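You operate a simulated robot arm through the tools that you are given. There is no shell and no other tool.

You run a simulated robot arm. Do the job below in one go: nothing can be reset, and whatever is moved stays where it is left.

JOB
Put things in order on the assembly bench top. At the end: the white paste pot stands where the blue holder (marked "No 6") stood; the black spacer stands on top of the white screen wipe; the grey steel mount (marked "No 3") from the assembly bench top stands where the white paste pot stood; the blue holder from the assembly bench top stands on top of the beige liner box (marked "LINERS"); whatever was shut is shut again. Leave all else as you found it, and nothing knocked over.
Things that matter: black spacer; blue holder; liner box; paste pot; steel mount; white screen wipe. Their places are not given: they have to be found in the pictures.

The check looks at the end state, three seconds after you hand in, the way a careful person would. Anything else that was tipped, shoved, dropped, spilled or broken makes it a failure.

ROBOT AND FRAMES
A 7-joint arm with a two-finger gripper, fixed in place. Base frame: the origin is on the floor under the middle of its stand, x ahead of it, y to its left, z up; the work surface is at about z = 853. Units: mm, rad, N and s.
With the tool pointing down near the work surface it reaches from about 340 to 720 mm from the base axis. Its first joint turns from -1.152 to 1.152 rad. Payload 2.45 kg.
Tool frame: the origin (TCP) lies between the finger pads and is the grasp point; the fingertips stand 26 mm ahead of it; z points along the fingers, y is the line along which they close. The gripper opens to 96 mm; its body begins 69 mm behind the TCP.
Orientation is that of the tool frame in the base frame, as a unit quaternion [x, y, z, w]. With the fingers straight down and closing along the base's y, the tool's x points along the base's -x, its y along +y and its z along -z.

CONTROLS
- The arm moves only by the tool send_rows. Its argument "targets" is a list of rows, each a list of 7 numbers: the shift along the tool's x, y, z in mm, then the turn, a rotation vector about the tool's x, y, z in degrees, then the closure, from 0 (fully open) to 1 (shut). In form: [[tx, ty, tz, rx, ry, rz, hand], ...]. A call has 1 to 20 rows; each row shifts and turns the commanded pose from where the row before left it, along the tool's axes as they then stand. A row lasts 0.2 s, in which the tool goes at most 50 mm and 0.15 rad; a call with a longer step from one row to the next is refused whole, and so is a gripper value outside its range. A pose out of reach is approached as far as the arm can. The call stops where the force on the tool passes 40 N (or 10 N more than at its start, if that is more) or the arm is blocked; 0.2 s more then pass. Each finger travels about 50 mm/s and halts on what it meets, pressing with about 27 N; the grip force reading is that of the motor and also rises with nothing between the fingers. The clock runs only during rows and for 0.2 s after the last one: add rows that do not move to give the fingers time. It gives the time, the measured TCP pose, the force on the tool (base axes), the opening and the grip force at its end, in the units of the frame above (readings bear some noise), with the torque about the TCP (base axes, N m) and any sound that the robot's microphone picked up.
- Cameras (640 x 400 px; columns grow to the right, rows downward): "scene" is fixed at [176.5, -408.4, 1404.1]; the picture's right is [0.64, -0.77, 0.00], its down [-0.58, -0.49, -0.65] and it looks along [0.50, 0.42, -0.76] (base axes); focal length 313 px, centre (320, 200). "wrist" rides on the gripper at [82, 3, -98] in the tool frame; the picture's right is [-0.04, 1.00, 0.00], its down [-0.73, -0.03, -0.68] and it looks along [-0.68, -0.03, 0.73] (tool axes); focal length 256 px, centre (320, 200).
- grab_frame(camera): a new picture of that camera. It takes no simulated time.
- measure_at(camera, pixels): for up to 12 pixels [column, row] of the newest picture of that camera ("zoom" is the newest enlarged one), the place [x, y, z] in the base frame of the surface seen there, good to about 2 mm, but the place of the scene camera against the robot may be out by one fixed shift of up to 12 mm in any direction. It takes no simulated time.
- enlarge(camera, box): a new picture of the part [left, top, right, bottom] of that camera's present view, enlarged. It takes no simulated time.
- hand_in(): hands the job in; it is judged then, once.

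Open the gripper and draw the arm clear of the work before you hand the job in, unless the task says otherwise.

The tools are called after "Request:" as name(argument=value, ...) on one line, values as JSON. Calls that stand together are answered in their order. send_rows: Moves the arm, as the interface text tells. Its arguments: {"type":"object","properties":{"targets":{"type":"array"}},"required":["targets"]} The other tools are called the same way: grab_frame (camera) takes a picture; measure_at (camera, pixels) gives the place of the surface under pixels of a picture; enlarge (camera, box) takes an enlarged picture of a part of a camera's view; hand_in () hands the job in.

At the start:

```text
t: 0.0
tcp_pos: [360.2, -83.3, 1128.4]
ee_rot: [0.0, 1.0, 0.0, 0.0]
force: [-1.0, -0.5, 0.0]
moment: [0.02, 0.0, 0.03]
gripper_width: 95.9
grasp_force: 0.1
```

scene: 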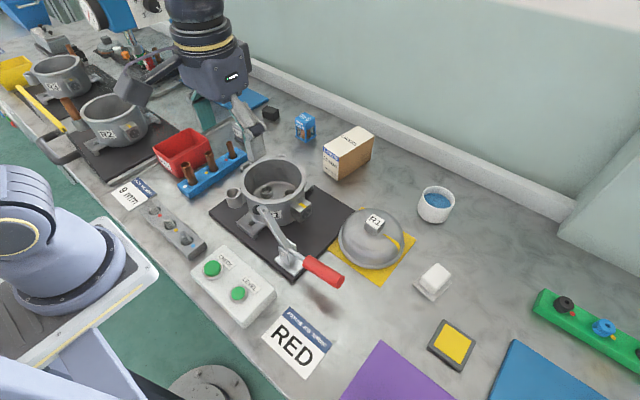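
wrist: 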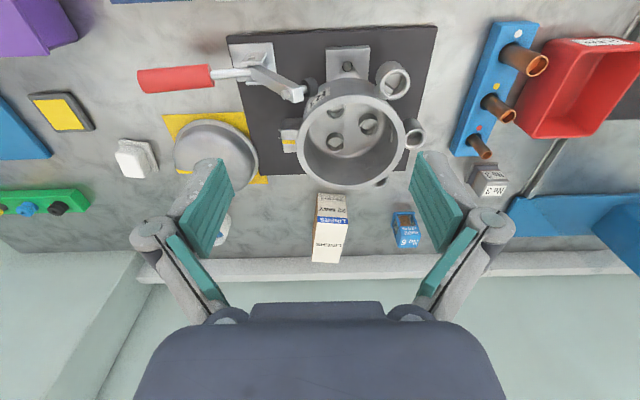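

I start by looking closely at the bench: the scene picture shows the pot near (436,204), the liner box near (348,152), the blue holder near (305,127), and a white wipe near (433,281). I take enlarged views to identify each thing.

Request:
enlarge(camera="scene", box=[220, 80, 400, 192])

Request:
enlarge(camera="scene", box=[380, 160, 640, 322])

Request:
enlarge(camera="wrist", box=[380, 130, 560, 260])

Request:
enlarge(camera="scene", box=[0, 0, 280, 175])

```text
3.56 times, centred on (310, 136) of scene
```

zoom: 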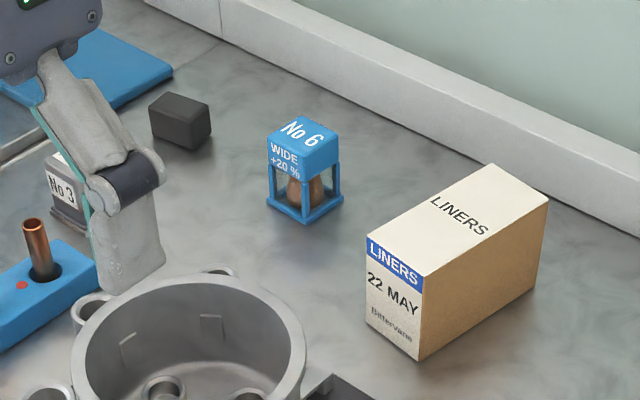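

```text
2.46 times, centred on (510, 241) of scene
```

zoom: 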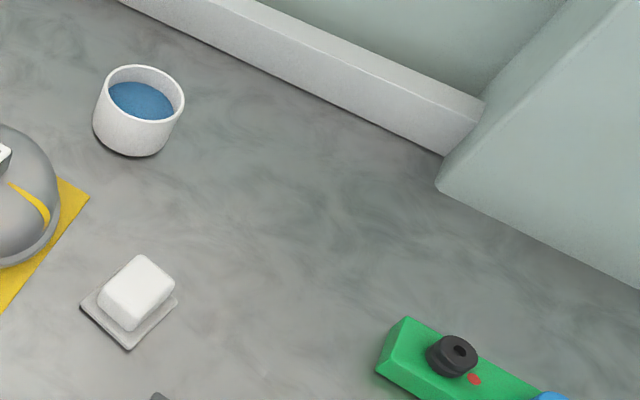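

```text
3.08 times, centred on (470, 195) of wrist
```

zoom: 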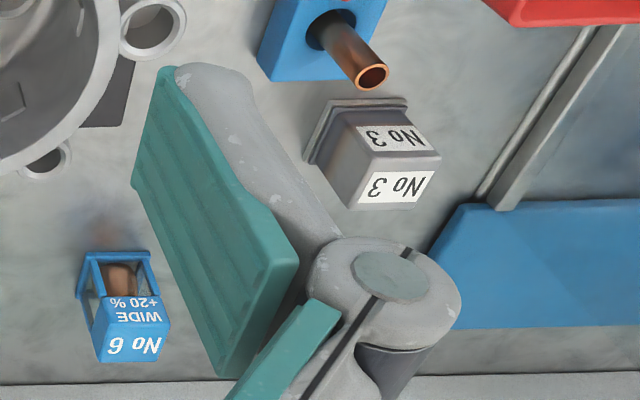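

```text
2.29 times, centred on (140, 88) of scene
```

zoom: 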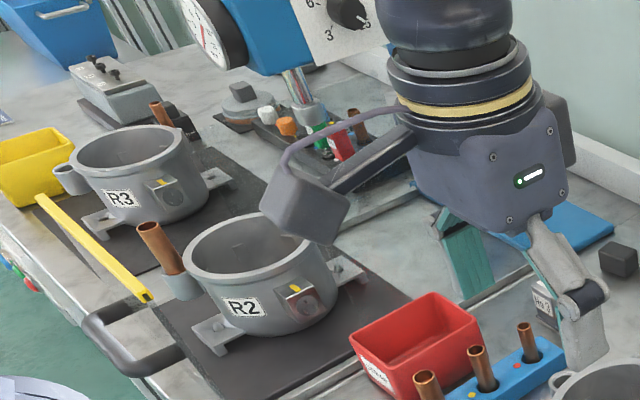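

The wrist picture shows the steel mount "No 3" at (490,180) and the blue holder at (406,230). I now take fresh frames and enlarge the wrist view around the white thing, the pot and the box, to measure them next.

Request:
grab_frame(camera="wrist")

Request:
enlarge(camera="wrist", box=[0, 60, 240, 260])

Request:
enlarge(camera="scene", box=[390, 250, 490, 312])

Request:
enlarge(camera="scene", box=[340, 280, 640, 400])

```text
taken
```

wrist: 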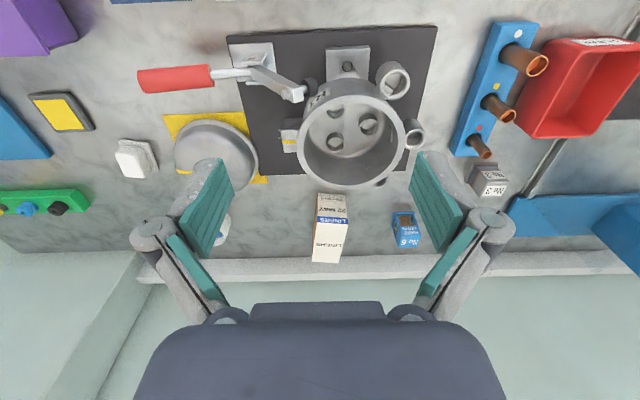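

```text
2.00 times, centred on (120, 160) of wrist
```

zoom: 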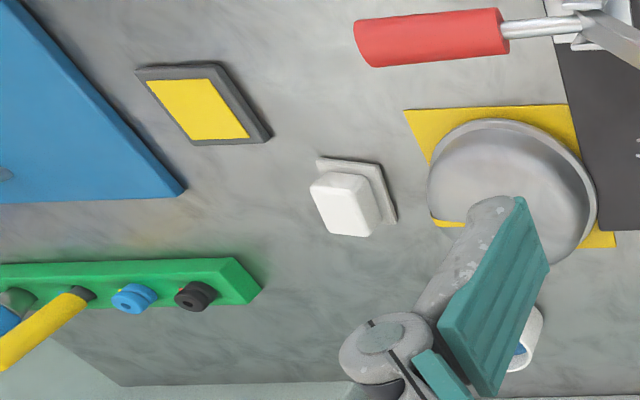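

```text
6.40 times, centred on (440, 281) of scene
```

zoom: 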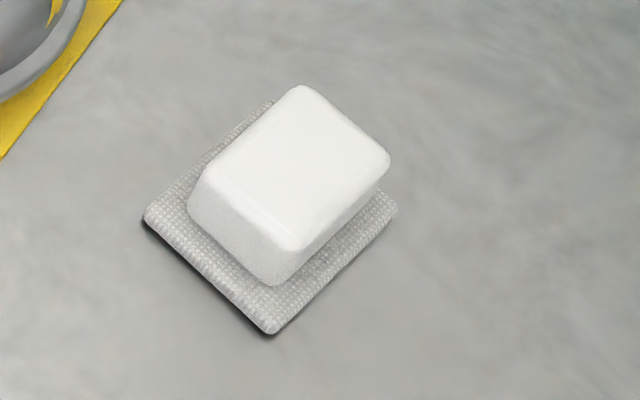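

```text
2.13 times, centred on (490, 340) of scene
```

zoom: 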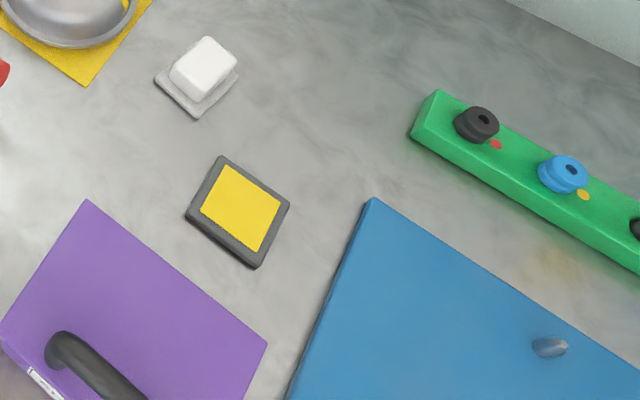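

The white thing at scene (436,282) is a felt pad with a white handle block, so it is the screen wipe; the dark block at scene (270,114) looks like the spacer. I enlarge the spacer/mount/holder zone and measure.

Request:
enlarge(camera="scene", box=[230, 90, 330, 152])

Request:
measure_at(camera="wrist", pixels=[[406, 240], [406, 216], [330, 240], [330, 205], [492, 190], [490, 172], [130, 162], [148, 150], [225, 222], [330, 270], [440, 100], [480, 205]])

Request:
measure_at(camera="scene", pixels=[[306, 118], [298, 128], [354, 138], [436, 190], [436, 202], [437, 274], [272, 110], [268, 117], [242, 128], [430, 298], [400, 160], [500, 300]])

```text
6.40 times, centred on (280, 121) of scene
```

zoom: 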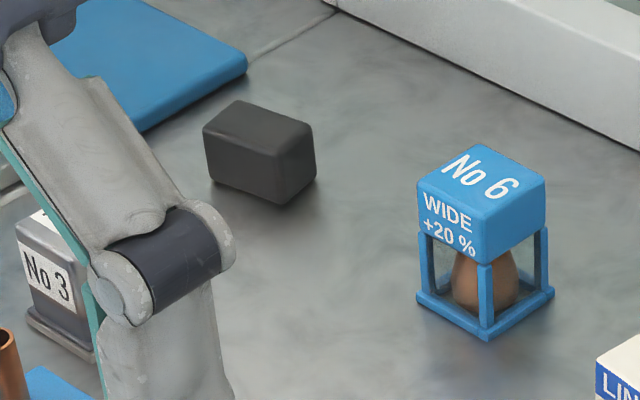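

```text
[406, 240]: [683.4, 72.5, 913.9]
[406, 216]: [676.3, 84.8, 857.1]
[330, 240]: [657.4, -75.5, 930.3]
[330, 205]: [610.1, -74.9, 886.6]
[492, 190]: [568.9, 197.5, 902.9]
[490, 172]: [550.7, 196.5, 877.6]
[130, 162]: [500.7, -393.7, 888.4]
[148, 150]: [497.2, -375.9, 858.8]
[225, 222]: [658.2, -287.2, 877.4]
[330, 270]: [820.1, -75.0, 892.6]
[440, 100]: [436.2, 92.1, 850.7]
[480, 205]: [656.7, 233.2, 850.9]
```

```text
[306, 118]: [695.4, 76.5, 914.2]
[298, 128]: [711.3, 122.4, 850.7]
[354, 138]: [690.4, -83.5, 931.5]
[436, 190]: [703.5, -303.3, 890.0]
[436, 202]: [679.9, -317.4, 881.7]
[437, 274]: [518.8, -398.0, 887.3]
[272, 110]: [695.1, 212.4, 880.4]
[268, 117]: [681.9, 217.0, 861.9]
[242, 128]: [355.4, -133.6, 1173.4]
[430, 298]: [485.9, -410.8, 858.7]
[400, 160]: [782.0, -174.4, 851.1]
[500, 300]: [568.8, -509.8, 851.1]
```

The scene picture shows the spacer as a plain dark block at (270,114) and the holder as a cage with a loose-looking brown piece inside. I move the arm above the holder zone for a close wrist look, staying high.

Request:
send_rows(targets=[[-30, 36, 8, 0, 0, 0, 0], [-30, 36, 8, 0, 0, 0, 0], [-30, 36, 8, 0, 0, 0, 0], [-30, 36, 8, 0, 0, 0, 0], [-30, 36, 8, 0, 0, 0, 0], [0, 0, 0, 0, 0, 0, 0], [0, 0, 0, 0, 0, 0, 0]])

Request:
grab_frame(camera="wrist")

Request:
grab_frame(camera="scene")

```text
t: 1.6
tcp_pos: [510.7, 94.5, 1089.5]
ee_rot: [0.001, 1.0, 0.0, 0.0]
force: [-0.1, 0.8, 0.5]
moment: [-0.02, 0.0, 0.02]
gripper_width: 96.0
grasp_force: 0.0
```

```text
taken
```

wrist: 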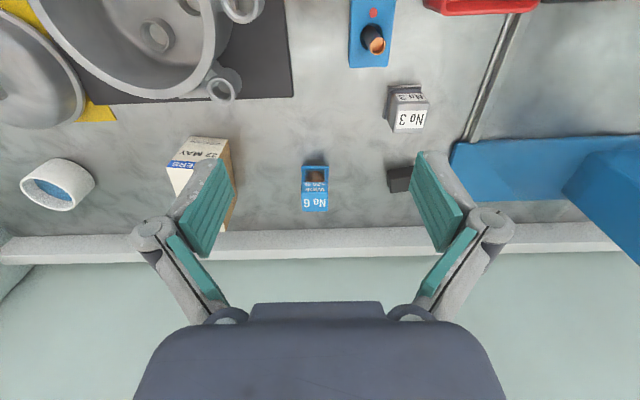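

```text
taken
```

scene: 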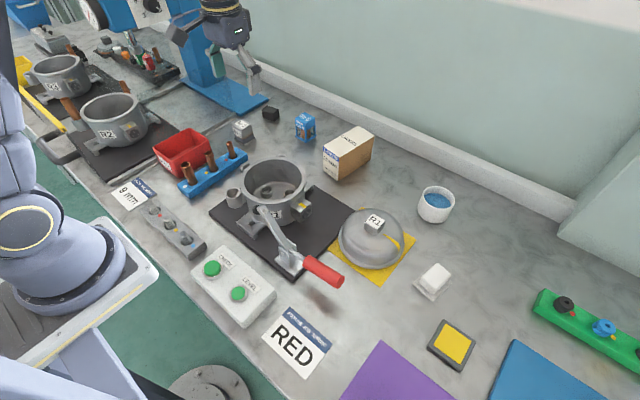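

Now the wrist picture shows the holder at (314,188), mount at (407,107), spacer at (400,180), box at (200,170) and pot at (57,184). I enlarge and measure edges.

Request:
enlarge(camera="wrist", box=[270, 140, 366, 230])

Request:
enlarge(camera="scene", box=[220, 90, 320, 152])

Request:
measure_at(camera="scene", pixels=[[264, 112], [270, 106], [278, 110], [271, 116], [272, 111], [296, 117], [306, 113], [315, 118], [305, 123], [234, 126], [243, 121], [251, 126]])

Request:
measure_at(camera="wrist", pixels=[[303, 195], [327, 195], [303, 211], [326, 211], [315, 203], [396, 114], [426, 114], [410, 96], [392, 170], [392, 182], [35, 170], [57, 190]])

```text
4.44 times, centred on (318, 185) of wrist
```

zoom: 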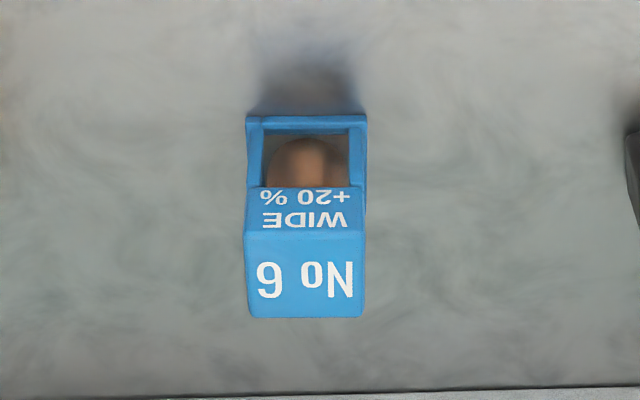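

```text
6.40 times, centred on (270, 121) of scene
```

zoom: 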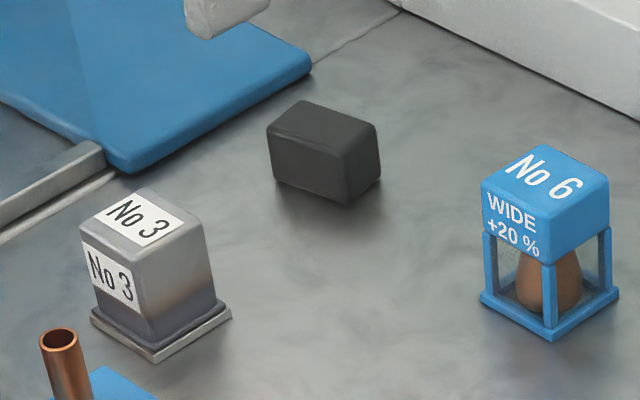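

```text
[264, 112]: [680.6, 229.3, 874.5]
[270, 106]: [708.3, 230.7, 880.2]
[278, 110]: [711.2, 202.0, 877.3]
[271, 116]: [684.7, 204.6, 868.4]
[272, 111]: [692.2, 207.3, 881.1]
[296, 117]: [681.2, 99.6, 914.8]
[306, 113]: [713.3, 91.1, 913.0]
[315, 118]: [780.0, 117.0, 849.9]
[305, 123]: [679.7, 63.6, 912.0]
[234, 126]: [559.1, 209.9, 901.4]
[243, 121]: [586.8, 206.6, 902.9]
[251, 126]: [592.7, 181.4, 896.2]
```

```text
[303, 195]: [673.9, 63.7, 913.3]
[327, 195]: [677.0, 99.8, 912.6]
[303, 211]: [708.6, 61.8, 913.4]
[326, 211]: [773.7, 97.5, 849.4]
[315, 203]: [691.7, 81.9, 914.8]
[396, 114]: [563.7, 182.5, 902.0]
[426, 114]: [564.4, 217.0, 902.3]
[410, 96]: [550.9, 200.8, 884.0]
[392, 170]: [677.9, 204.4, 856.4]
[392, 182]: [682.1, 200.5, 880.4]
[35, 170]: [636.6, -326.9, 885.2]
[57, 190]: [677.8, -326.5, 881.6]
```

The holder top reads about x 674–709, y 62–99, z 914 (wrist), agreeing with the scene camera to a few mm. I zoom on the spacer/mount and box to get corner coordinates.

Request:
enlarge(camera="scene", box=[310, 115, 390, 165])

Request:
measure_at(camera="scene", pixels=[[324, 147], [357, 127], [372, 136], [339, 155], [348, 141], [338, 176], [422, 190], [436, 186], [451, 192], [430, 193], [437, 220], [420, 205]])

Request:
enlarge(camera="wrist", box=[0, 120, 128, 220])

Request:
measure_at(camera="zoom", pixels=[[110, 270], [250, 190], [460, 320], [270, 440], [270, 320], [330, 300], [200, 360], [300, 220], [240, 260], [380, 300], [90, 260], [300, 450]])

```text
8.00 times, centred on (350, 140) of scene
```

zoom: 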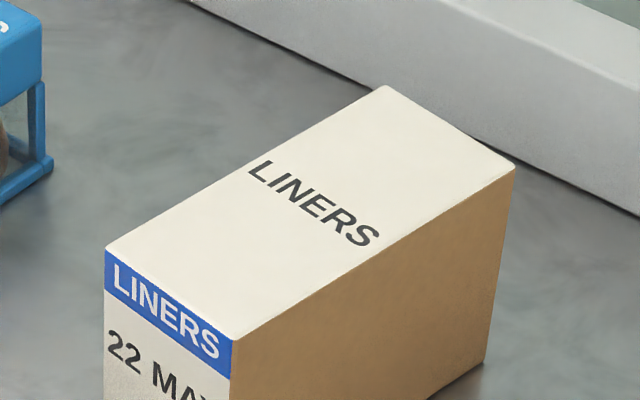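

```text
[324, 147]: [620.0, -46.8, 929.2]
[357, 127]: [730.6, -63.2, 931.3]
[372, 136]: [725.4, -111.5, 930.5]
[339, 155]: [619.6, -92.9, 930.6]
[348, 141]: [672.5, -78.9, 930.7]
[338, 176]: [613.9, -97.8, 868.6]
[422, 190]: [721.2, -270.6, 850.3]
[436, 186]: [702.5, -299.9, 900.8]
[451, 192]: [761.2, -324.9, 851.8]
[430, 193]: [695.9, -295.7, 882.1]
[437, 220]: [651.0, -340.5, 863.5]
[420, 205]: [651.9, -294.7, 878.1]
```

```text
4.00 times, centred on (64, 170) of wrist
```

zoom: 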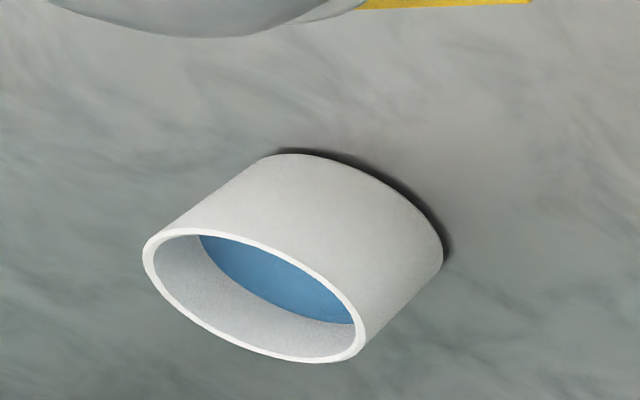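

```text
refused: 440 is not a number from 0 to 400
```

The box top reads about x 618–733, y −113…−46, z 931 and the pot rim about z 900. I measure the pot rim in the present zoom picture (wrist, pot around (250,270)).

Request:
measure_at(camera="zoom", pixels=[[147, 258], [359, 340], [200, 231], [300, 261], [190, 318], [270, 352], [330, 357], [300, 170], [420, 240], [270, 155], [443, 250], [260, 280]])

Request:
enlarge(camera="scene", box=[400, 175, 480, 225])

```text
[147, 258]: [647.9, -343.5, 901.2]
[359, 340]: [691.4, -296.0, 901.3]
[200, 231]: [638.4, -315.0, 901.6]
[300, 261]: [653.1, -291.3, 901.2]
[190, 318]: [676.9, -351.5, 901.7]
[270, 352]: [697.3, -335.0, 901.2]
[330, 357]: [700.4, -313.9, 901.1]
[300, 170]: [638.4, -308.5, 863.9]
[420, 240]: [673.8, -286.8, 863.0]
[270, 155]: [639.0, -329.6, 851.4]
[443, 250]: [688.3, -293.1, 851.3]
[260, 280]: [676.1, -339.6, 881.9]
```

```text
8.00 times, centred on (440, 200) of scene
```

zoom: 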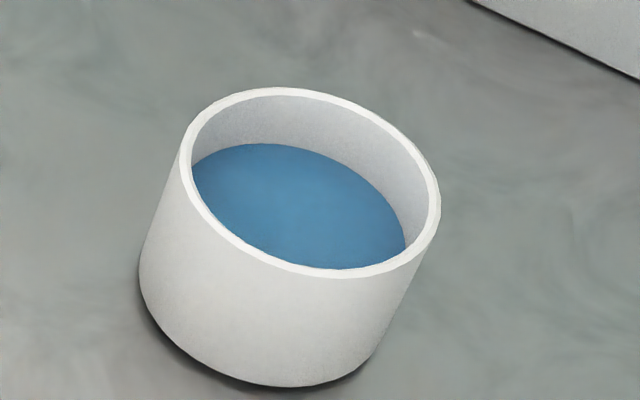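

Pot rim fits a circle centred near (669,−320), radius 32, top z 901, height 50. Its distance from the base axis is ~742 mm, so it will need a tilted tool. I zoom on the holder again (wrist (314,190)) and on the scene to measure corners.

Request:
enlarge(camera="wrist", box=[282, 155, 346, 220])

Request:
measure_at(camera="scene", pixels=[[421, 195], [455, 200], [434, 187], [440, 209], [430, 188], [447, 191], [425, 204], [450, 207]])

```text
6.15 times, centred on (314, 188) of wrist
```

zoom: 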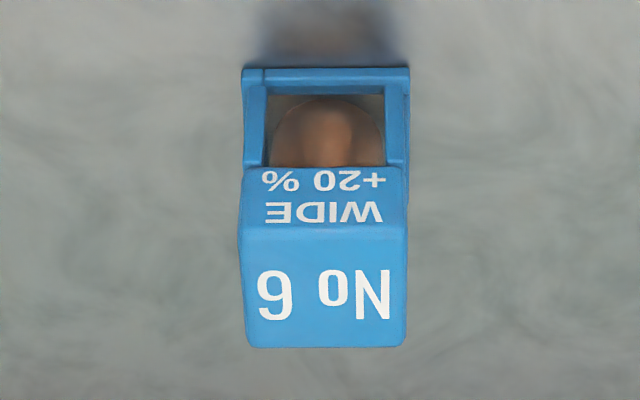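

```text
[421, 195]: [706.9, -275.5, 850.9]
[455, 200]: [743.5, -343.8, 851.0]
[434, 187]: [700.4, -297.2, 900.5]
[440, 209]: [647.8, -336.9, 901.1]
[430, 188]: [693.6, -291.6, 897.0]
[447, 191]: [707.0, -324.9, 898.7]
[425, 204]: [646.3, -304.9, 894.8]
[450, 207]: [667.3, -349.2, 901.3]
```

The zoom shows the holder's top face corners at about (240,226), (407,226), (247,347), (405,345). I measure inset points on them.

Request:
measure_at(camera="zoom", pixels=[[246, 232], [402, 232], [252, 340], [400, 340], [324, 232], [324, 340], [250, 285], [400, 285], [324, 285], [255, 75], [400, 75], [245, 180]])

```text
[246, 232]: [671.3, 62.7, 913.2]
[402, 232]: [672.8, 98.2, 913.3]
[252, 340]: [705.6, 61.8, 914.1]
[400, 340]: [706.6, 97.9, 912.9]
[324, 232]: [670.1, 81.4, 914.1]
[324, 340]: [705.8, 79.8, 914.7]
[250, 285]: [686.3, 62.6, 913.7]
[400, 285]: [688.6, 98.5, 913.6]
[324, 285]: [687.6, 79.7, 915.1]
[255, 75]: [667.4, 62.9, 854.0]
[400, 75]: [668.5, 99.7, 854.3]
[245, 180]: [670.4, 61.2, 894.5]
```

Holder centre is about (688.5, 80.5), 39 mm square, z 851–914, nearly square to the base axes. Before descending I check heights of neighbouring fixtures in the scene picture: ring (275,165), clamp (262,212), tubes (205,158), red bin (180,140), dome (372,222).

Request:
measure_at(camera="scene", pixels=[[262, 160], [302, 172], [265, 212], [322, 270], [375, 222], [183, 158], [212, 157], [236, 150], [205, 137], [215, 60], [240, 15], [250, 97]])

Request:
enlarge(camera="scene", box=[60, 0, 300, 150])

```text
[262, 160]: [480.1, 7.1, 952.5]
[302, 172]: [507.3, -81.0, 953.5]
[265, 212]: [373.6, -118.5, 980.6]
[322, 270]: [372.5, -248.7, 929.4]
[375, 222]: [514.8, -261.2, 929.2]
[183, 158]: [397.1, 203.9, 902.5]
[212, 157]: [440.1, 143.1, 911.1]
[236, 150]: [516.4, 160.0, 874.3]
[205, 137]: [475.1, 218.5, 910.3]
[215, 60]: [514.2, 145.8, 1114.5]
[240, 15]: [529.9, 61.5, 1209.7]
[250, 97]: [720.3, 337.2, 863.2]
```

```text
2.67 times, centred on (180, 75) of scene
```

zoom: 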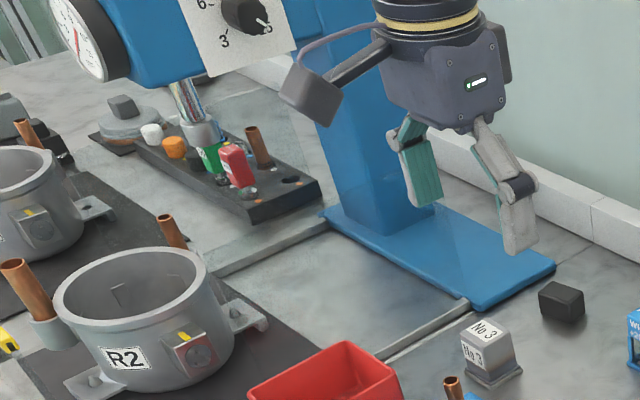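

The blue press stands left of the spacer; its base plate is low but its column is tall. I measure the column's near edge in the wrist picture around (570,190) and the base edge near (470,150).

Request:
measure_at(camera="wrist", pixels=[[465, 145], [475, 170], [520, 165], [560, 180], [575, 188], [600, 180], [620, 200], [620, 160], [635, 230], [150, 160], [110, 200], [300, 240]])

Request:
measure_at(camera="scene", pixels=[[195, 60], [190, 85], [210, 95], [185, 60], [200, 75], [265, 100], [150, 10], [120, 10], [180, 90], [440, 210], [330, 95], [400, 130]])

```text
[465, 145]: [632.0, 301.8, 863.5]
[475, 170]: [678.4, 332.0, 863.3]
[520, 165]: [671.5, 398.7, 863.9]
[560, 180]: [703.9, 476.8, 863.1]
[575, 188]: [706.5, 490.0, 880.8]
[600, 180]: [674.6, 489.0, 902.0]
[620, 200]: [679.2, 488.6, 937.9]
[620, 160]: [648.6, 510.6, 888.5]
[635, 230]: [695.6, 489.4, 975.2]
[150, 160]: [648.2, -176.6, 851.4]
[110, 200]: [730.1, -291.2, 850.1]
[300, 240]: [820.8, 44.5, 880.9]
```

```text
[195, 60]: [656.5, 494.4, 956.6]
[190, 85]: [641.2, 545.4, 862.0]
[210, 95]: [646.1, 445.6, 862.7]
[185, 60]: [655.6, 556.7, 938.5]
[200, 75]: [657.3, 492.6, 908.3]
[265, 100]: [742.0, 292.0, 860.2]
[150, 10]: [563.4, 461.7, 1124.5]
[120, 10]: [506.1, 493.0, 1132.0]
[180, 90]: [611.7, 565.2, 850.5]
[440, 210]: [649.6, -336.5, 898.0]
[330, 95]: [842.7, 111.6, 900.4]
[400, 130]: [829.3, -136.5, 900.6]
```

The column is at y ≥ 489 and the back ledge at x ≈ 820, so both are clear. I move to above the holder at about (688.5, 80.5, 1010).

Request:
send_rows(targets=[[-35.6, -2.8, 15.9, 0, 0, 0, 0], [-35.6, -2.8, 15.9, 0, 0, 0, 0], [-35.6, -2.8, 15.9, 0, 0, 0, 0], [-35.6, -2.8, 15.9, 0, 0, 0, 0], [-35.4, -2.8, 15.9, 0, 0, 0, 0], [0, 0, 0, 0, 0, 0, 0], [0, 0, 0, 0, 0, 0, 0]])

Request:
grab_frame(camera="wrist")

Request:
grab_frame(camera="scene")

```text
t: 3.2
tcp_pos: [690.6, 81.8, 1010.8]
ee_rot: [0.0, 1.0, 0.0, 0.0]
force: [0.8, -0.5, 0.1]
moment: [0.0, 0.01, 0.03]
gripper_width: 96.1
grasp_force: 0.0
```

```text
taken
```

wrist: 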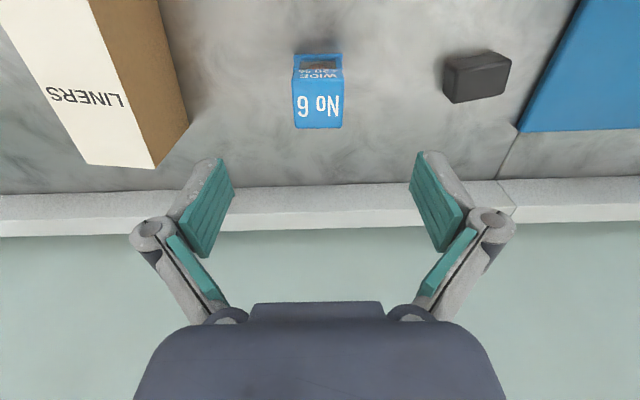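

```text
taken
```

scene: 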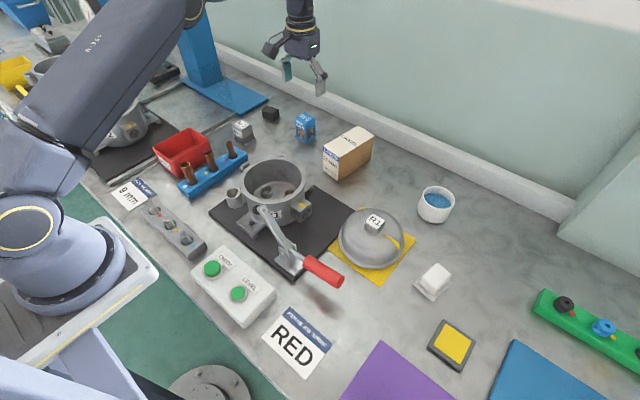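

Now the wrist view is close: holder top at (318,105), spacer at (477,75), box at (110,80). I measure their corners again for better accuracy.

Request:
measure_at(camera="wrist", pixels=[[295, 84], [341, 83], [296, 126], [341, 126], [318, 105], [450, 72], [509, 66], [498, 54], [455, 99], [500, 92], [478, 63], [480, 75]])

Request:
measure_at(camera="wrist", pixels=[[96, 8], [148, 158], [92, 158], [30, 40], [60, 110], [110, 60], [100, 90], [130, 120], [20, 20], [84, 4]])

Request:
enlarge(camera="wrist", box=[430, 40, 526, 110])

```text
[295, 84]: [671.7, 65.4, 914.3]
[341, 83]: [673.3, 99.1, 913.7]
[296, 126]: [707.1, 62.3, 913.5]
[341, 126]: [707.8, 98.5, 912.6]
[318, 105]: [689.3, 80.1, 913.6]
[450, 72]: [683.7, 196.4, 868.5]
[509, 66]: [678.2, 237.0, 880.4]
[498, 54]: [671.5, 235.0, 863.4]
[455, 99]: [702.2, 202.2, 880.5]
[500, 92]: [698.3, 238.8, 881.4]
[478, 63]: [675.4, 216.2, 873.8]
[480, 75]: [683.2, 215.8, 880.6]
```

```text
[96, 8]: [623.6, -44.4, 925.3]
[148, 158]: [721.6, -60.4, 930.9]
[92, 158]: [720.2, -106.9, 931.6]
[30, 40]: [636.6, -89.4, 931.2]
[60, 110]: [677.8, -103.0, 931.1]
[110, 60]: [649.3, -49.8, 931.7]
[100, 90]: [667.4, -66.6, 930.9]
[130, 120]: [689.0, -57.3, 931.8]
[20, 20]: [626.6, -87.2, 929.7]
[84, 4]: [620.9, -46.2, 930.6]
```

```text
5.71 times, centred on (478, 75) of wrist
```

zoom: 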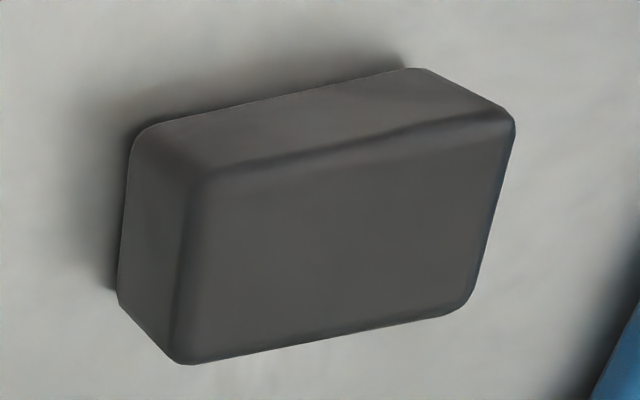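

Holder centre confirms at (689.2, 80.8), box top centre about (672, −79.5) at z 931 (yaw −8°), and spacer centre about (690.5, 220), 42×25 mm, yaw ≈10°, top z 881. I descend straight over the holder to z ≈ 898 with the gripper open.

Request:
send_rows(targets=[[-0.7, 0.4, 28, 0, 0, 0, 0], [0, 0, 28, 0, 0, 0, 0], [0, 0, 28, 0, 0, 0, 0], [0, 0, 20, 0, 0, 0, 0], [0, 0, 8, 0, 0, 0, 0], [0, 0, 0, 0, 0, 0, 0], [0, 0, 0, 0, 0, 0, 0]])

Request:
grab_frame(camera="wrist")

Request:
enlarge(camera="scene", box=[250, 60, 378, 140])

```text
t: 4.8
tcp_pos: [689.1, 84.1, 898.2]
ee_rot: [0.0, 1.0, 0.0, 0.0]
force: [-0.4, -0.1, 0.9]
moment: [-0.02, 0.03, -0.03]
gripper_width: 96.0
grasp_force: 0.0
```

```text
taken
```

wrist: 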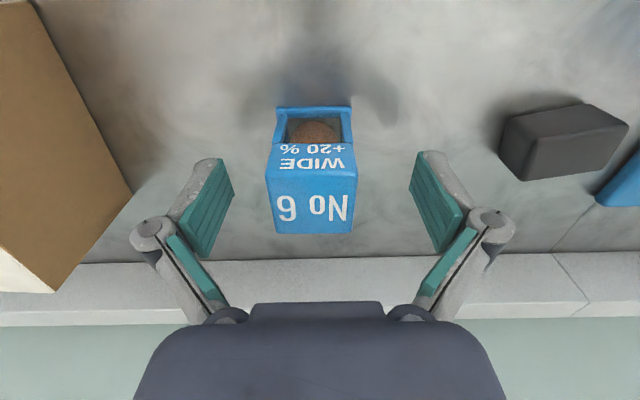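

```text
5.00 times, centred on (314, 100) of scene
```

zoom: 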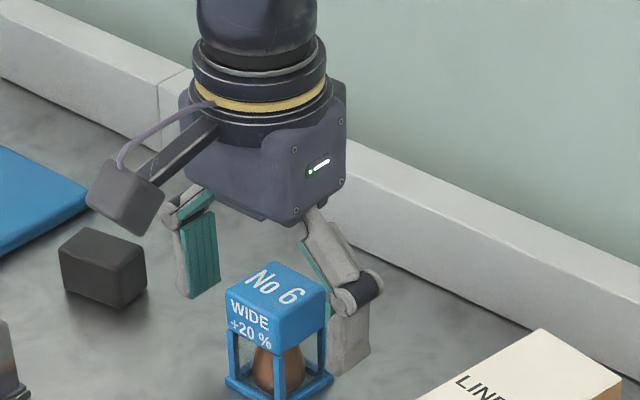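

In the wrist picture the holder's mid column is ~312 against the fingers' mid 320, i.e. the tool sits ~3 mm too far to +y. I shift by −2.7 mm in y, then close on the holder's top block.

Request:
send_rows(targets=[[0, -2.7, 0, 0, 0, 0, 0], [0, 0, 0, 0, 0, 0, 0], [0, 0, 0, 0, 0, 0, 1], [0, 0, 0, 0, 0, 0, 1], [0, 0, 0, 0, 0, 0, 1], [0, 0, 0, 0, 0, 0, 1], [0, 0, 0, 0, 0, 0, 1], [0, 0, 0, 0, 0, 0, 1]])

Request:
grab_frame(camera="wrist")

```text
t: 6.6
tcp_pos: [688.1, 80.4, 898.7]
ee_rot: [0.0, 1.0, 0.0, 0.0]
force: [-0.5, -0.9, 2.2]
moment: [-0.04, 0.1, -0.01]
gripper_width: 39.5
grasp_force: 27.7
```

```text
taken
```

wrist: 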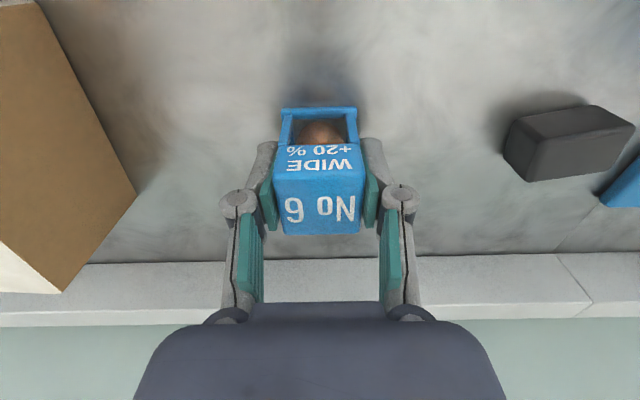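

The grip holds at 39.5 mm width with 27.7 N. I lift a little at first, to see the force and that the piece inside stays.

Request:
send_rows(targets=[[0, 0, -5, 0, 0, 0, 1], [0, 0, -10, 0, 0, 0, 1], [0, 0, -15, 0, 0, 0, 1], [0, 0, 0, 0, 0, 0, 1], [0, 0, 0, 0, 0, 0, 1]])

Request:
enlarge(camera="scene", box=[250, 60, 378, 140])

Request:
grab_frame(camera="wrist")

```text
t: 7.8
tcp_pos: [690.3, 80.8, 926.6]
ee_rot: [0.001, 1.0, 0.0, -0.001]
force: [0.2, 0.0, -1.0]
moment: [0.01, -0.02, 0.0]
gripper_width: 39.2
grasp_force: 27.4
```

```text
5.00 times, centred on (314, 100) of scene
```

zoom: 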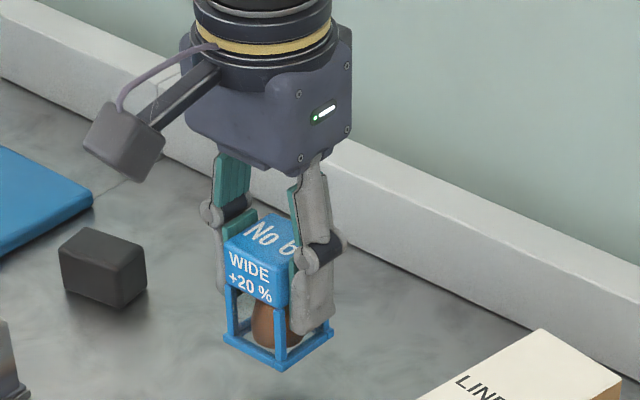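

```text
taken
```

wrist: 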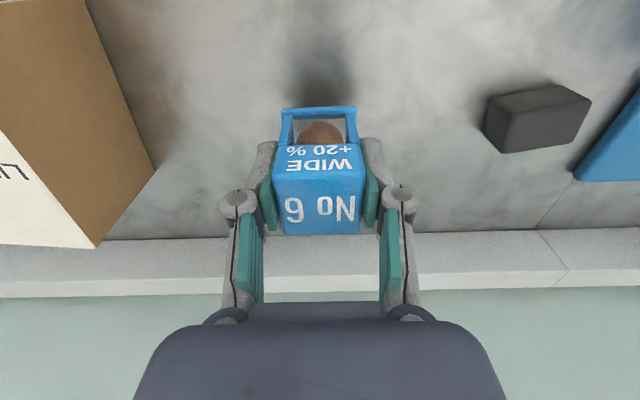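

The holder hangs upright with its brown piece inside (scene zoom (270,320)). I lift to z ≈ 1013, then carry it over the liner box at about (672, −79.5) and turn −8° to match the box.

Request:
send_rows(targets=[[0, 0, -20, 0, 0, 0, 1], [0, 0, -25, 0, 0, 0, 1], [0, 0, -25, 0, 0, 0, 1], [0, 0, -15, 0, 0, 0, 1], [1.6, -14, 0, 0, 0, 0, 1], [3, -27, 0, 0, 0, 0, 1], [3, -27, 0, 0, 0, 0, 1], [3, -27, 0, 0, 0, 0, 1], [3, -27, 0, 0, 0, 0, 1], [2.5, -23, 0, 0, 0, 0, 1], [1.5, -14.4, 0, 0, 0, 0, 1], [0, 0, 0, 0, 0, 4, 1], [0, 0, 0, 0, 0, 4, 1], [0, 0, 0, 0, 0, 0, 1], [0, 0, 0, 0, 0, 0, 1]])

Request:
grab_frame(camera="wrist")

Request:
grab_frame(camera="scene")

Request:
enlarge(camera="scene", box=[290, 90, 418, 170])

```text
t: 11.0
tcp_pos: [672.0, -78.4, 1012.9]
ee_rot: [0.07, 0.998, 0.0, -0.001]
force: [0.9, -0.4, -1.1]
moment: [0.0, -0.02, 0.01]
gripper_width: 39.3
grasp_force: 26.9
```

```text
taken
```

wrist: 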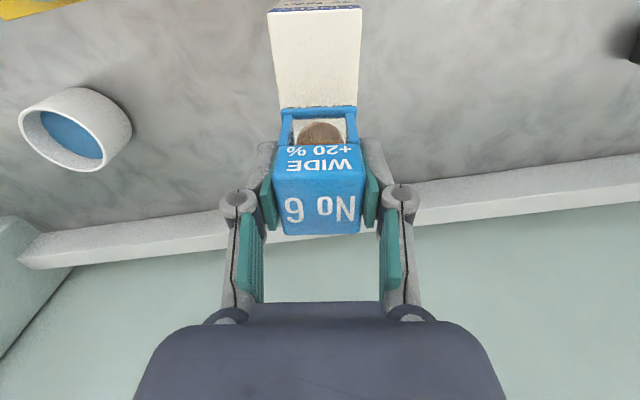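

```text
taken
```

scene: 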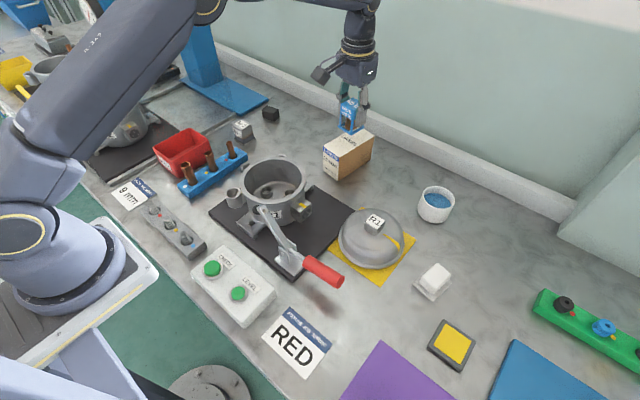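

```text
5.00 times, centred on (354, 130) of scene
```

zoom: 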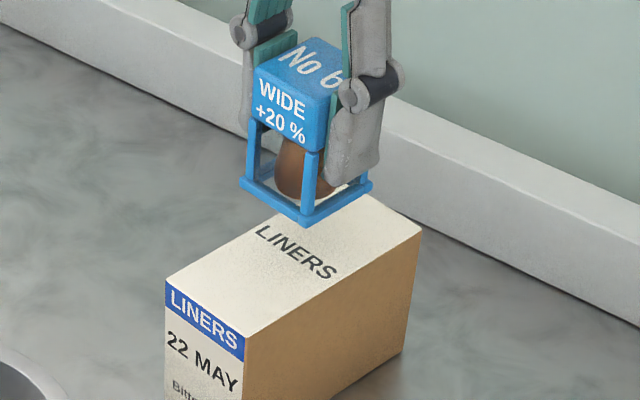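

Over the box the holder is aligned (box edges at columns ~280 and ~357, holder mid ~319). I lower about 33 mm, then look at force.

Request:
send_rows(targets=[[0, 0, 10, 0, 0, 0, 1], [0, 0, 12, 0, 0, 0, 1], [0, 0, 8, 0, 0, 0, 1], [0, 0, 2, 0, 0, 0, 1], [0, 0, 0, 0, 0, 0, 1], [0, 0, 0, 0, 0, 0, 1]])

Request:
enlarge(camera="scene", box=[310, 95, 390, 150])

```text
t: 12.4
tcp_pos: [671.2, -79.2, 980.1]
ee_rot: [0.069, 0.998, 0.0, -0.001]
force: [0.1, 1.1, 0.0]
moment: [0.0, 0.0, 0.0]
gripper_width: 39.4
grasp_force: 27.3
```

```text
7.27 times, centred on (350, 122) of scene
```

zoom: 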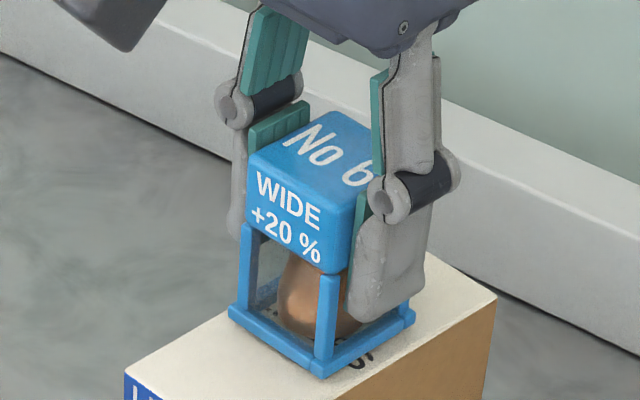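

The holder's base is now within a few mm of the box top. I lower in small steps and watch the force.

Request:
send_rows(targets=[[0, 0, 1, 0, 0, 0, 1], [0, 0, 0.8, 0, 0, 0, 1], [0, 0, 0, 0, 0, 0, 1]])

```text
t: 13.2
tcp_pos: [671.5, -79.5, 978.0]
ee_rot: [0.069, 0.998, 0.0, 0.0]
force: [0.4, -0.1, -1.6]
moment: [0.0, 0.01, -0.02]
gripper_width: 39.3
grasp_force: 26.6
```

Request:
send_rows(targets=[[0, 0, 0.8, 0, 0, 0, 1], [0, 0, 0.6, 0, 0, 0, 1], [0, 0, 0, 0, 0, 0, 1]])

Request:
enlarge(camera="scene", box=[310, 95, 390, 150])

```text
t: 14.0
tcp_pos: [671.0, -79.6, 978.7]
ee_rot: [0.07, 0.998, 0.0, 0.001]
force: [1.6, -0.6, 6.7]
moment: [0.05, 0.08, 0.0]
gripper_width: 39.4
grasp_force: 27.0
```

```text
7.27 times, centred on (350, 122) of scene
```

zoom: 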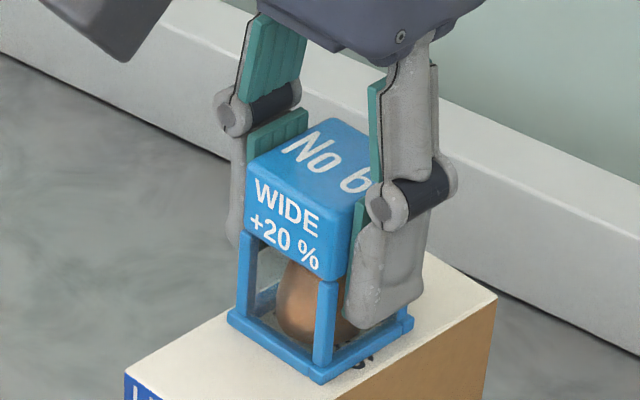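

The force rose to 6.7 N upward: the holder stands on the box. I open the gripper and, after waiting, rise straight up.

Request:
send_rows(targets=[[0, 0, 0, 0, 0, 0, 0.4], [0, 0, 0, 0, 0, 0, 0.2], [0, 0, 0, 0, 0, 0, 0], [0, 0, 0, 0, 0, 0, 0], [0, 0, -15, 0, 0, 0, 0], [0, 0, -30, 0, 0, 0, 0], [0, 0, -35, 0, 0, 0, 0], [0, 0, -35, 0, 0, 0, 0], [0, 0, 0, 0, 0, 0, 0]])

Request:
grab_frame(camera="wrist")

Request:
enlarge(camera="scene", box=[290, 90, 418, 170])

```text
t: 16.0
tcp_pos: [671.7, -81.2, 1091.3]
ee_rot: [0.07, 0.998, 0.0, 0.0]
force: [0.3, -0.4, 0.2]
moment: [0.0, 0.02, 0.01]
gripper_width: 95.9
grasp_force: 0.1
```

```text
taken
```

wrist: 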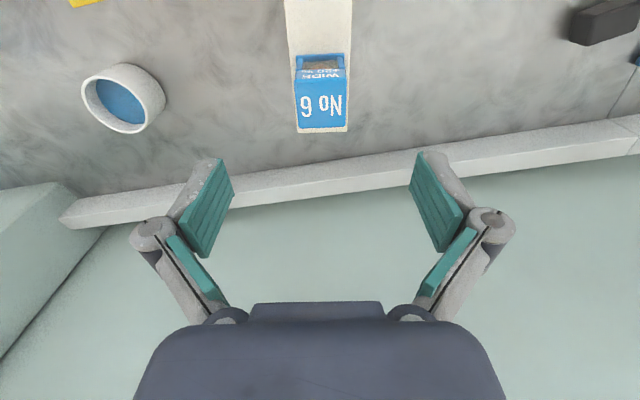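

```text
5.00 times, centred on (354, 130) of scene
```

zoom: 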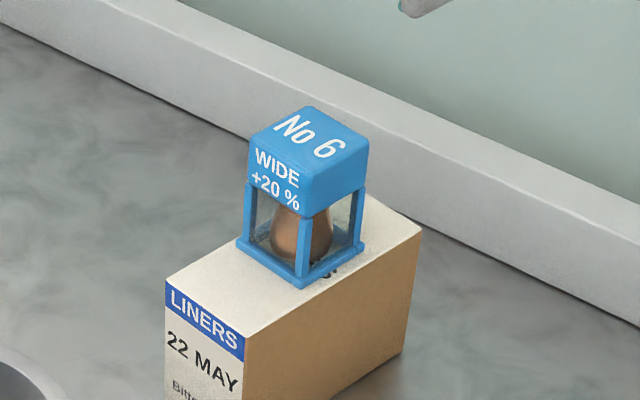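

The holder stands upright on the box. The pot is at wrist (122,98); I zoom in and measure its rim and the wall at left (30,230).

Request:
enlarge(camera="wrist", box=[70, 50, 182, 145])

Request:
measure_at(camera="wrist", pixels=[[83, 85], [147, 112], [100, 70], [130, 82], [90, 110], [118, 131], [138, 130], [30, 200], [80, 190], [60, 210], [20, 240], [75, 215]])

```text
4.21 times, centred on (126, 98) of wrist
```

zoom: 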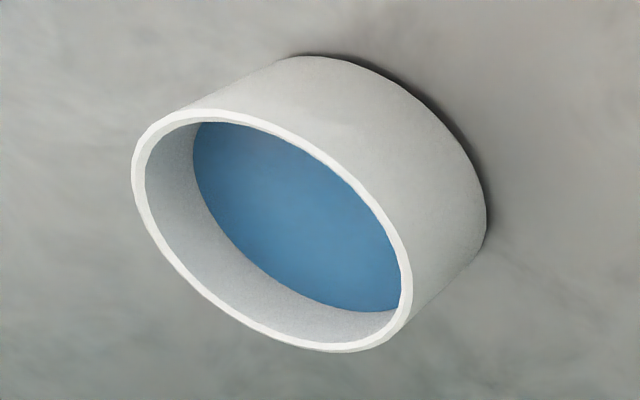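

```text
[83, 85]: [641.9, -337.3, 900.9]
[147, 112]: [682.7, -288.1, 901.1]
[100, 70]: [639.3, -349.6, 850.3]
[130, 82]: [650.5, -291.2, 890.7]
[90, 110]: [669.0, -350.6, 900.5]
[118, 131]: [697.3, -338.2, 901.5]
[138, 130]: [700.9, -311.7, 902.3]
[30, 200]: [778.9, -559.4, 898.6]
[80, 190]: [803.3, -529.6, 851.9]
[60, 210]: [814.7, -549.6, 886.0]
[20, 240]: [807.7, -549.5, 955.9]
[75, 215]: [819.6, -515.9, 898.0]
```

I measure the rim directly in the zoom picture: left (136,185), top (215,113), right (408,285), bottom (345,348).

Request:
measure_at(camera="zoom", pixels=[[137, 185], [160, 127], [215, 114], [290, 137], [360, 190], [405, 260], [408, 300], [380, 343], [330, 346], [260, 320], [190, 275], [150, 225]])

```text
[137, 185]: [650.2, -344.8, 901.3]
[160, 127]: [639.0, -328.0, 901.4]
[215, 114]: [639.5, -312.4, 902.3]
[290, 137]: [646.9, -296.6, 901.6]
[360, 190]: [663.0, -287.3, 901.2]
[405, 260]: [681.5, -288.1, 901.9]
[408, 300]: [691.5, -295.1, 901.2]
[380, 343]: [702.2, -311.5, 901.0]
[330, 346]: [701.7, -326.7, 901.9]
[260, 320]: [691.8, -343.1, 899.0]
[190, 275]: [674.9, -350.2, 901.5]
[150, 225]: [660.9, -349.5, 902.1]
```

Pot centre is (670.3, −319), outer radius ≈33, rim z 901. The wall is beyond x 780/y −515, clear. I go to an inner standby over (640, −290, 1040), turning to yaw −25.4° and tilting the fingers 15° outward.

Request:
send_rows(targets=[[0.4, -35.4, 8.7, 0, 0, 0, 0], [0.4, -35.4, 8.7, 0, 0, 0, 0], [0.4, -35.4, 8.7, 0, 0, 0, 0], [0.4, -35.4, 8.7, 0, 0, 0, 0], [0.4, -35.4, 8.7, 0, 0, 0, 0], [0.3, -35.5, 8.5, 0, 0, 0, 0], [0, 0, 0, 0, 0, 5.8, 0], [0, 0, 0, 0, 0, 5.8, 0], [0, 0, 0, 0, 0, 5.85, 0], [0, 0, 0, 0, -5, 0, 0], [0, 0, 0, 0, -5, 0, 0], [0, 0, 0, 0, -5, 0, 0], [0, 0, 0, 0, 0, 0, 0], [0, 0, 0, 0, 0, 0, 0]])

Request:
grab_frame(camera="wrist")

Request:
grab_frame(camera="scene")

```text
t: 19.0
tcp_pos: [640.3, -288.3, 1040.3]
ee_rot: [0.218, 0.967, -0.028, 0.127]
force: [0.3, 0.0, -0.2]
moment: [-0.01, -0.03, 0.0]
gripper_width: 96.1
grasp_force: 0.2
```

```text
taken
```

wrist: 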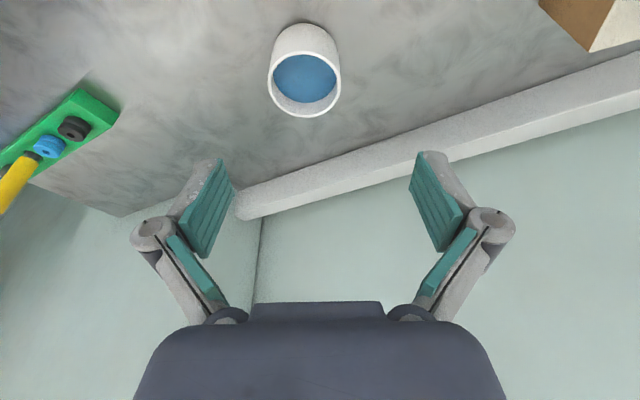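

```text
taken
```

scene: 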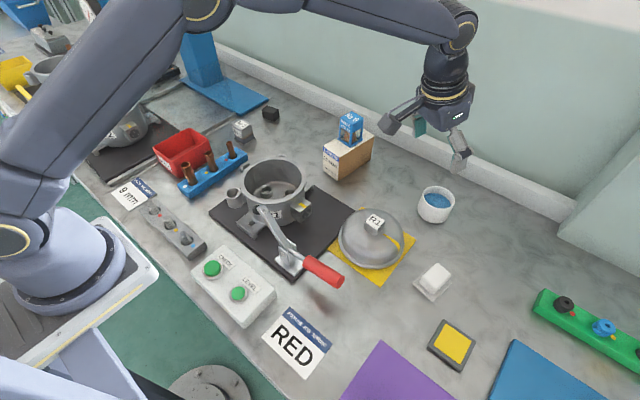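

The tilt is set (pose reads (640.3, −288.3, 1040.3)). The pot rim is at wrist (305,80); I re-measure the rim from this nearer view.

Request:
enlarge(camera="wrist", box=[250, 10, 362, 130])

Request:
measure_at(camera="wrist", pixels=[[269, 80], [340, 82], [305, 52], [304, 115], [279, 60], [331, 62], [277, 105], [333, 104]])

```text
3.33 times, centred on (306, 70) of wrist
```

zoom: 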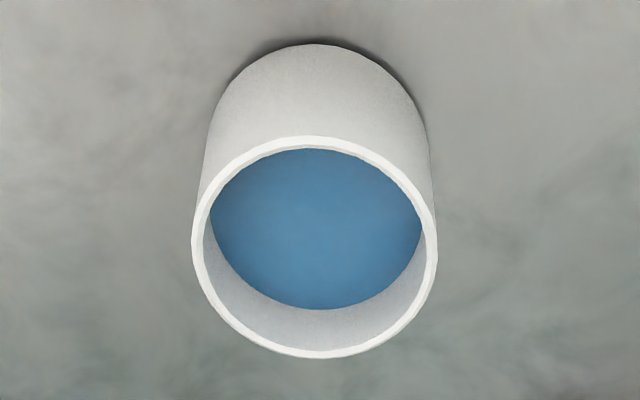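

```text
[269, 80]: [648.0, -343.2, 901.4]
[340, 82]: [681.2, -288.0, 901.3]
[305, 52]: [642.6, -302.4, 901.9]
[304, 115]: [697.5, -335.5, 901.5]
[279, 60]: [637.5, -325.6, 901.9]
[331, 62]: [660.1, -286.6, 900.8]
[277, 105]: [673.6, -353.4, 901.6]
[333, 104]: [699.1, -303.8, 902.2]
```

Rim refit gives pot centre (669.5, −319.5), R ≈ 33. I move over it at z ≈ 950 with the tilt kept and check that the arm reaches.

Request:
send_rows(targets=[[-3.72, -3.55, 24.3, 0, 0, 0, 0], [-3.72, -3.55, 24.3, 0, 0, 0, 0], [-3.72, -3.55, 24.3, 0, 0, 0, 0], [-3.7, -3.55, 24.25, 0, 0, 0, 0], [0, 0, 0, 0, 0, 0, 0], [0, 0, 0, 0, 0, 0, 0]])

Request:
grab_frame(camera="wrist")

Request:
enlarge(camera="scene", box=[350, 120, 510, 240])

```text
t: 20.4
tcp_pos: [669.3, -319.2, 949.7]
ee_rot: [0.218, 0.967, -0.028, 0.128]
force: [0.6, 0.3, 0.5]
moment: [0.01, 0.0, 0.0]
gripper_width: 95.9
grasp_force: 0.1
```

```text
taken
```

wrist: 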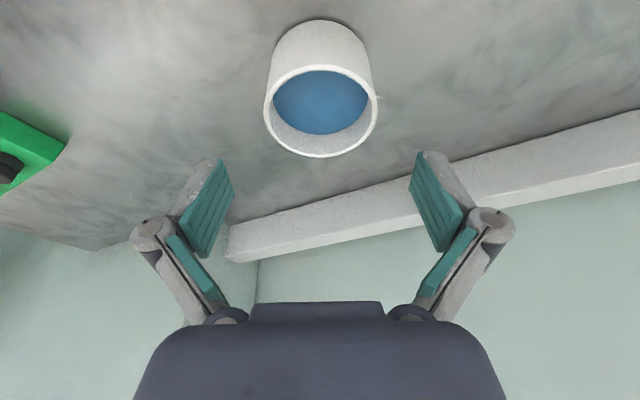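

```text
3.33 times, centred on (430, 180) of scene
```

zoom: 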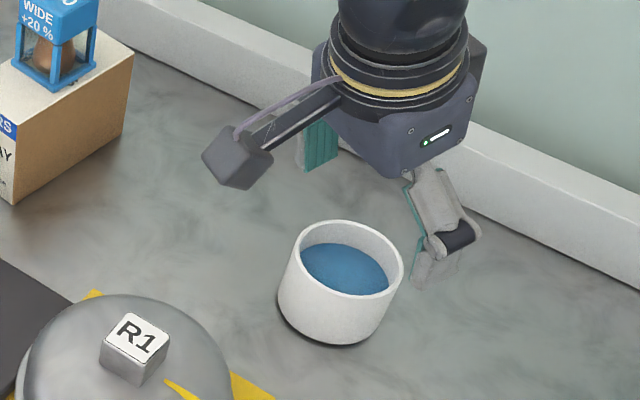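

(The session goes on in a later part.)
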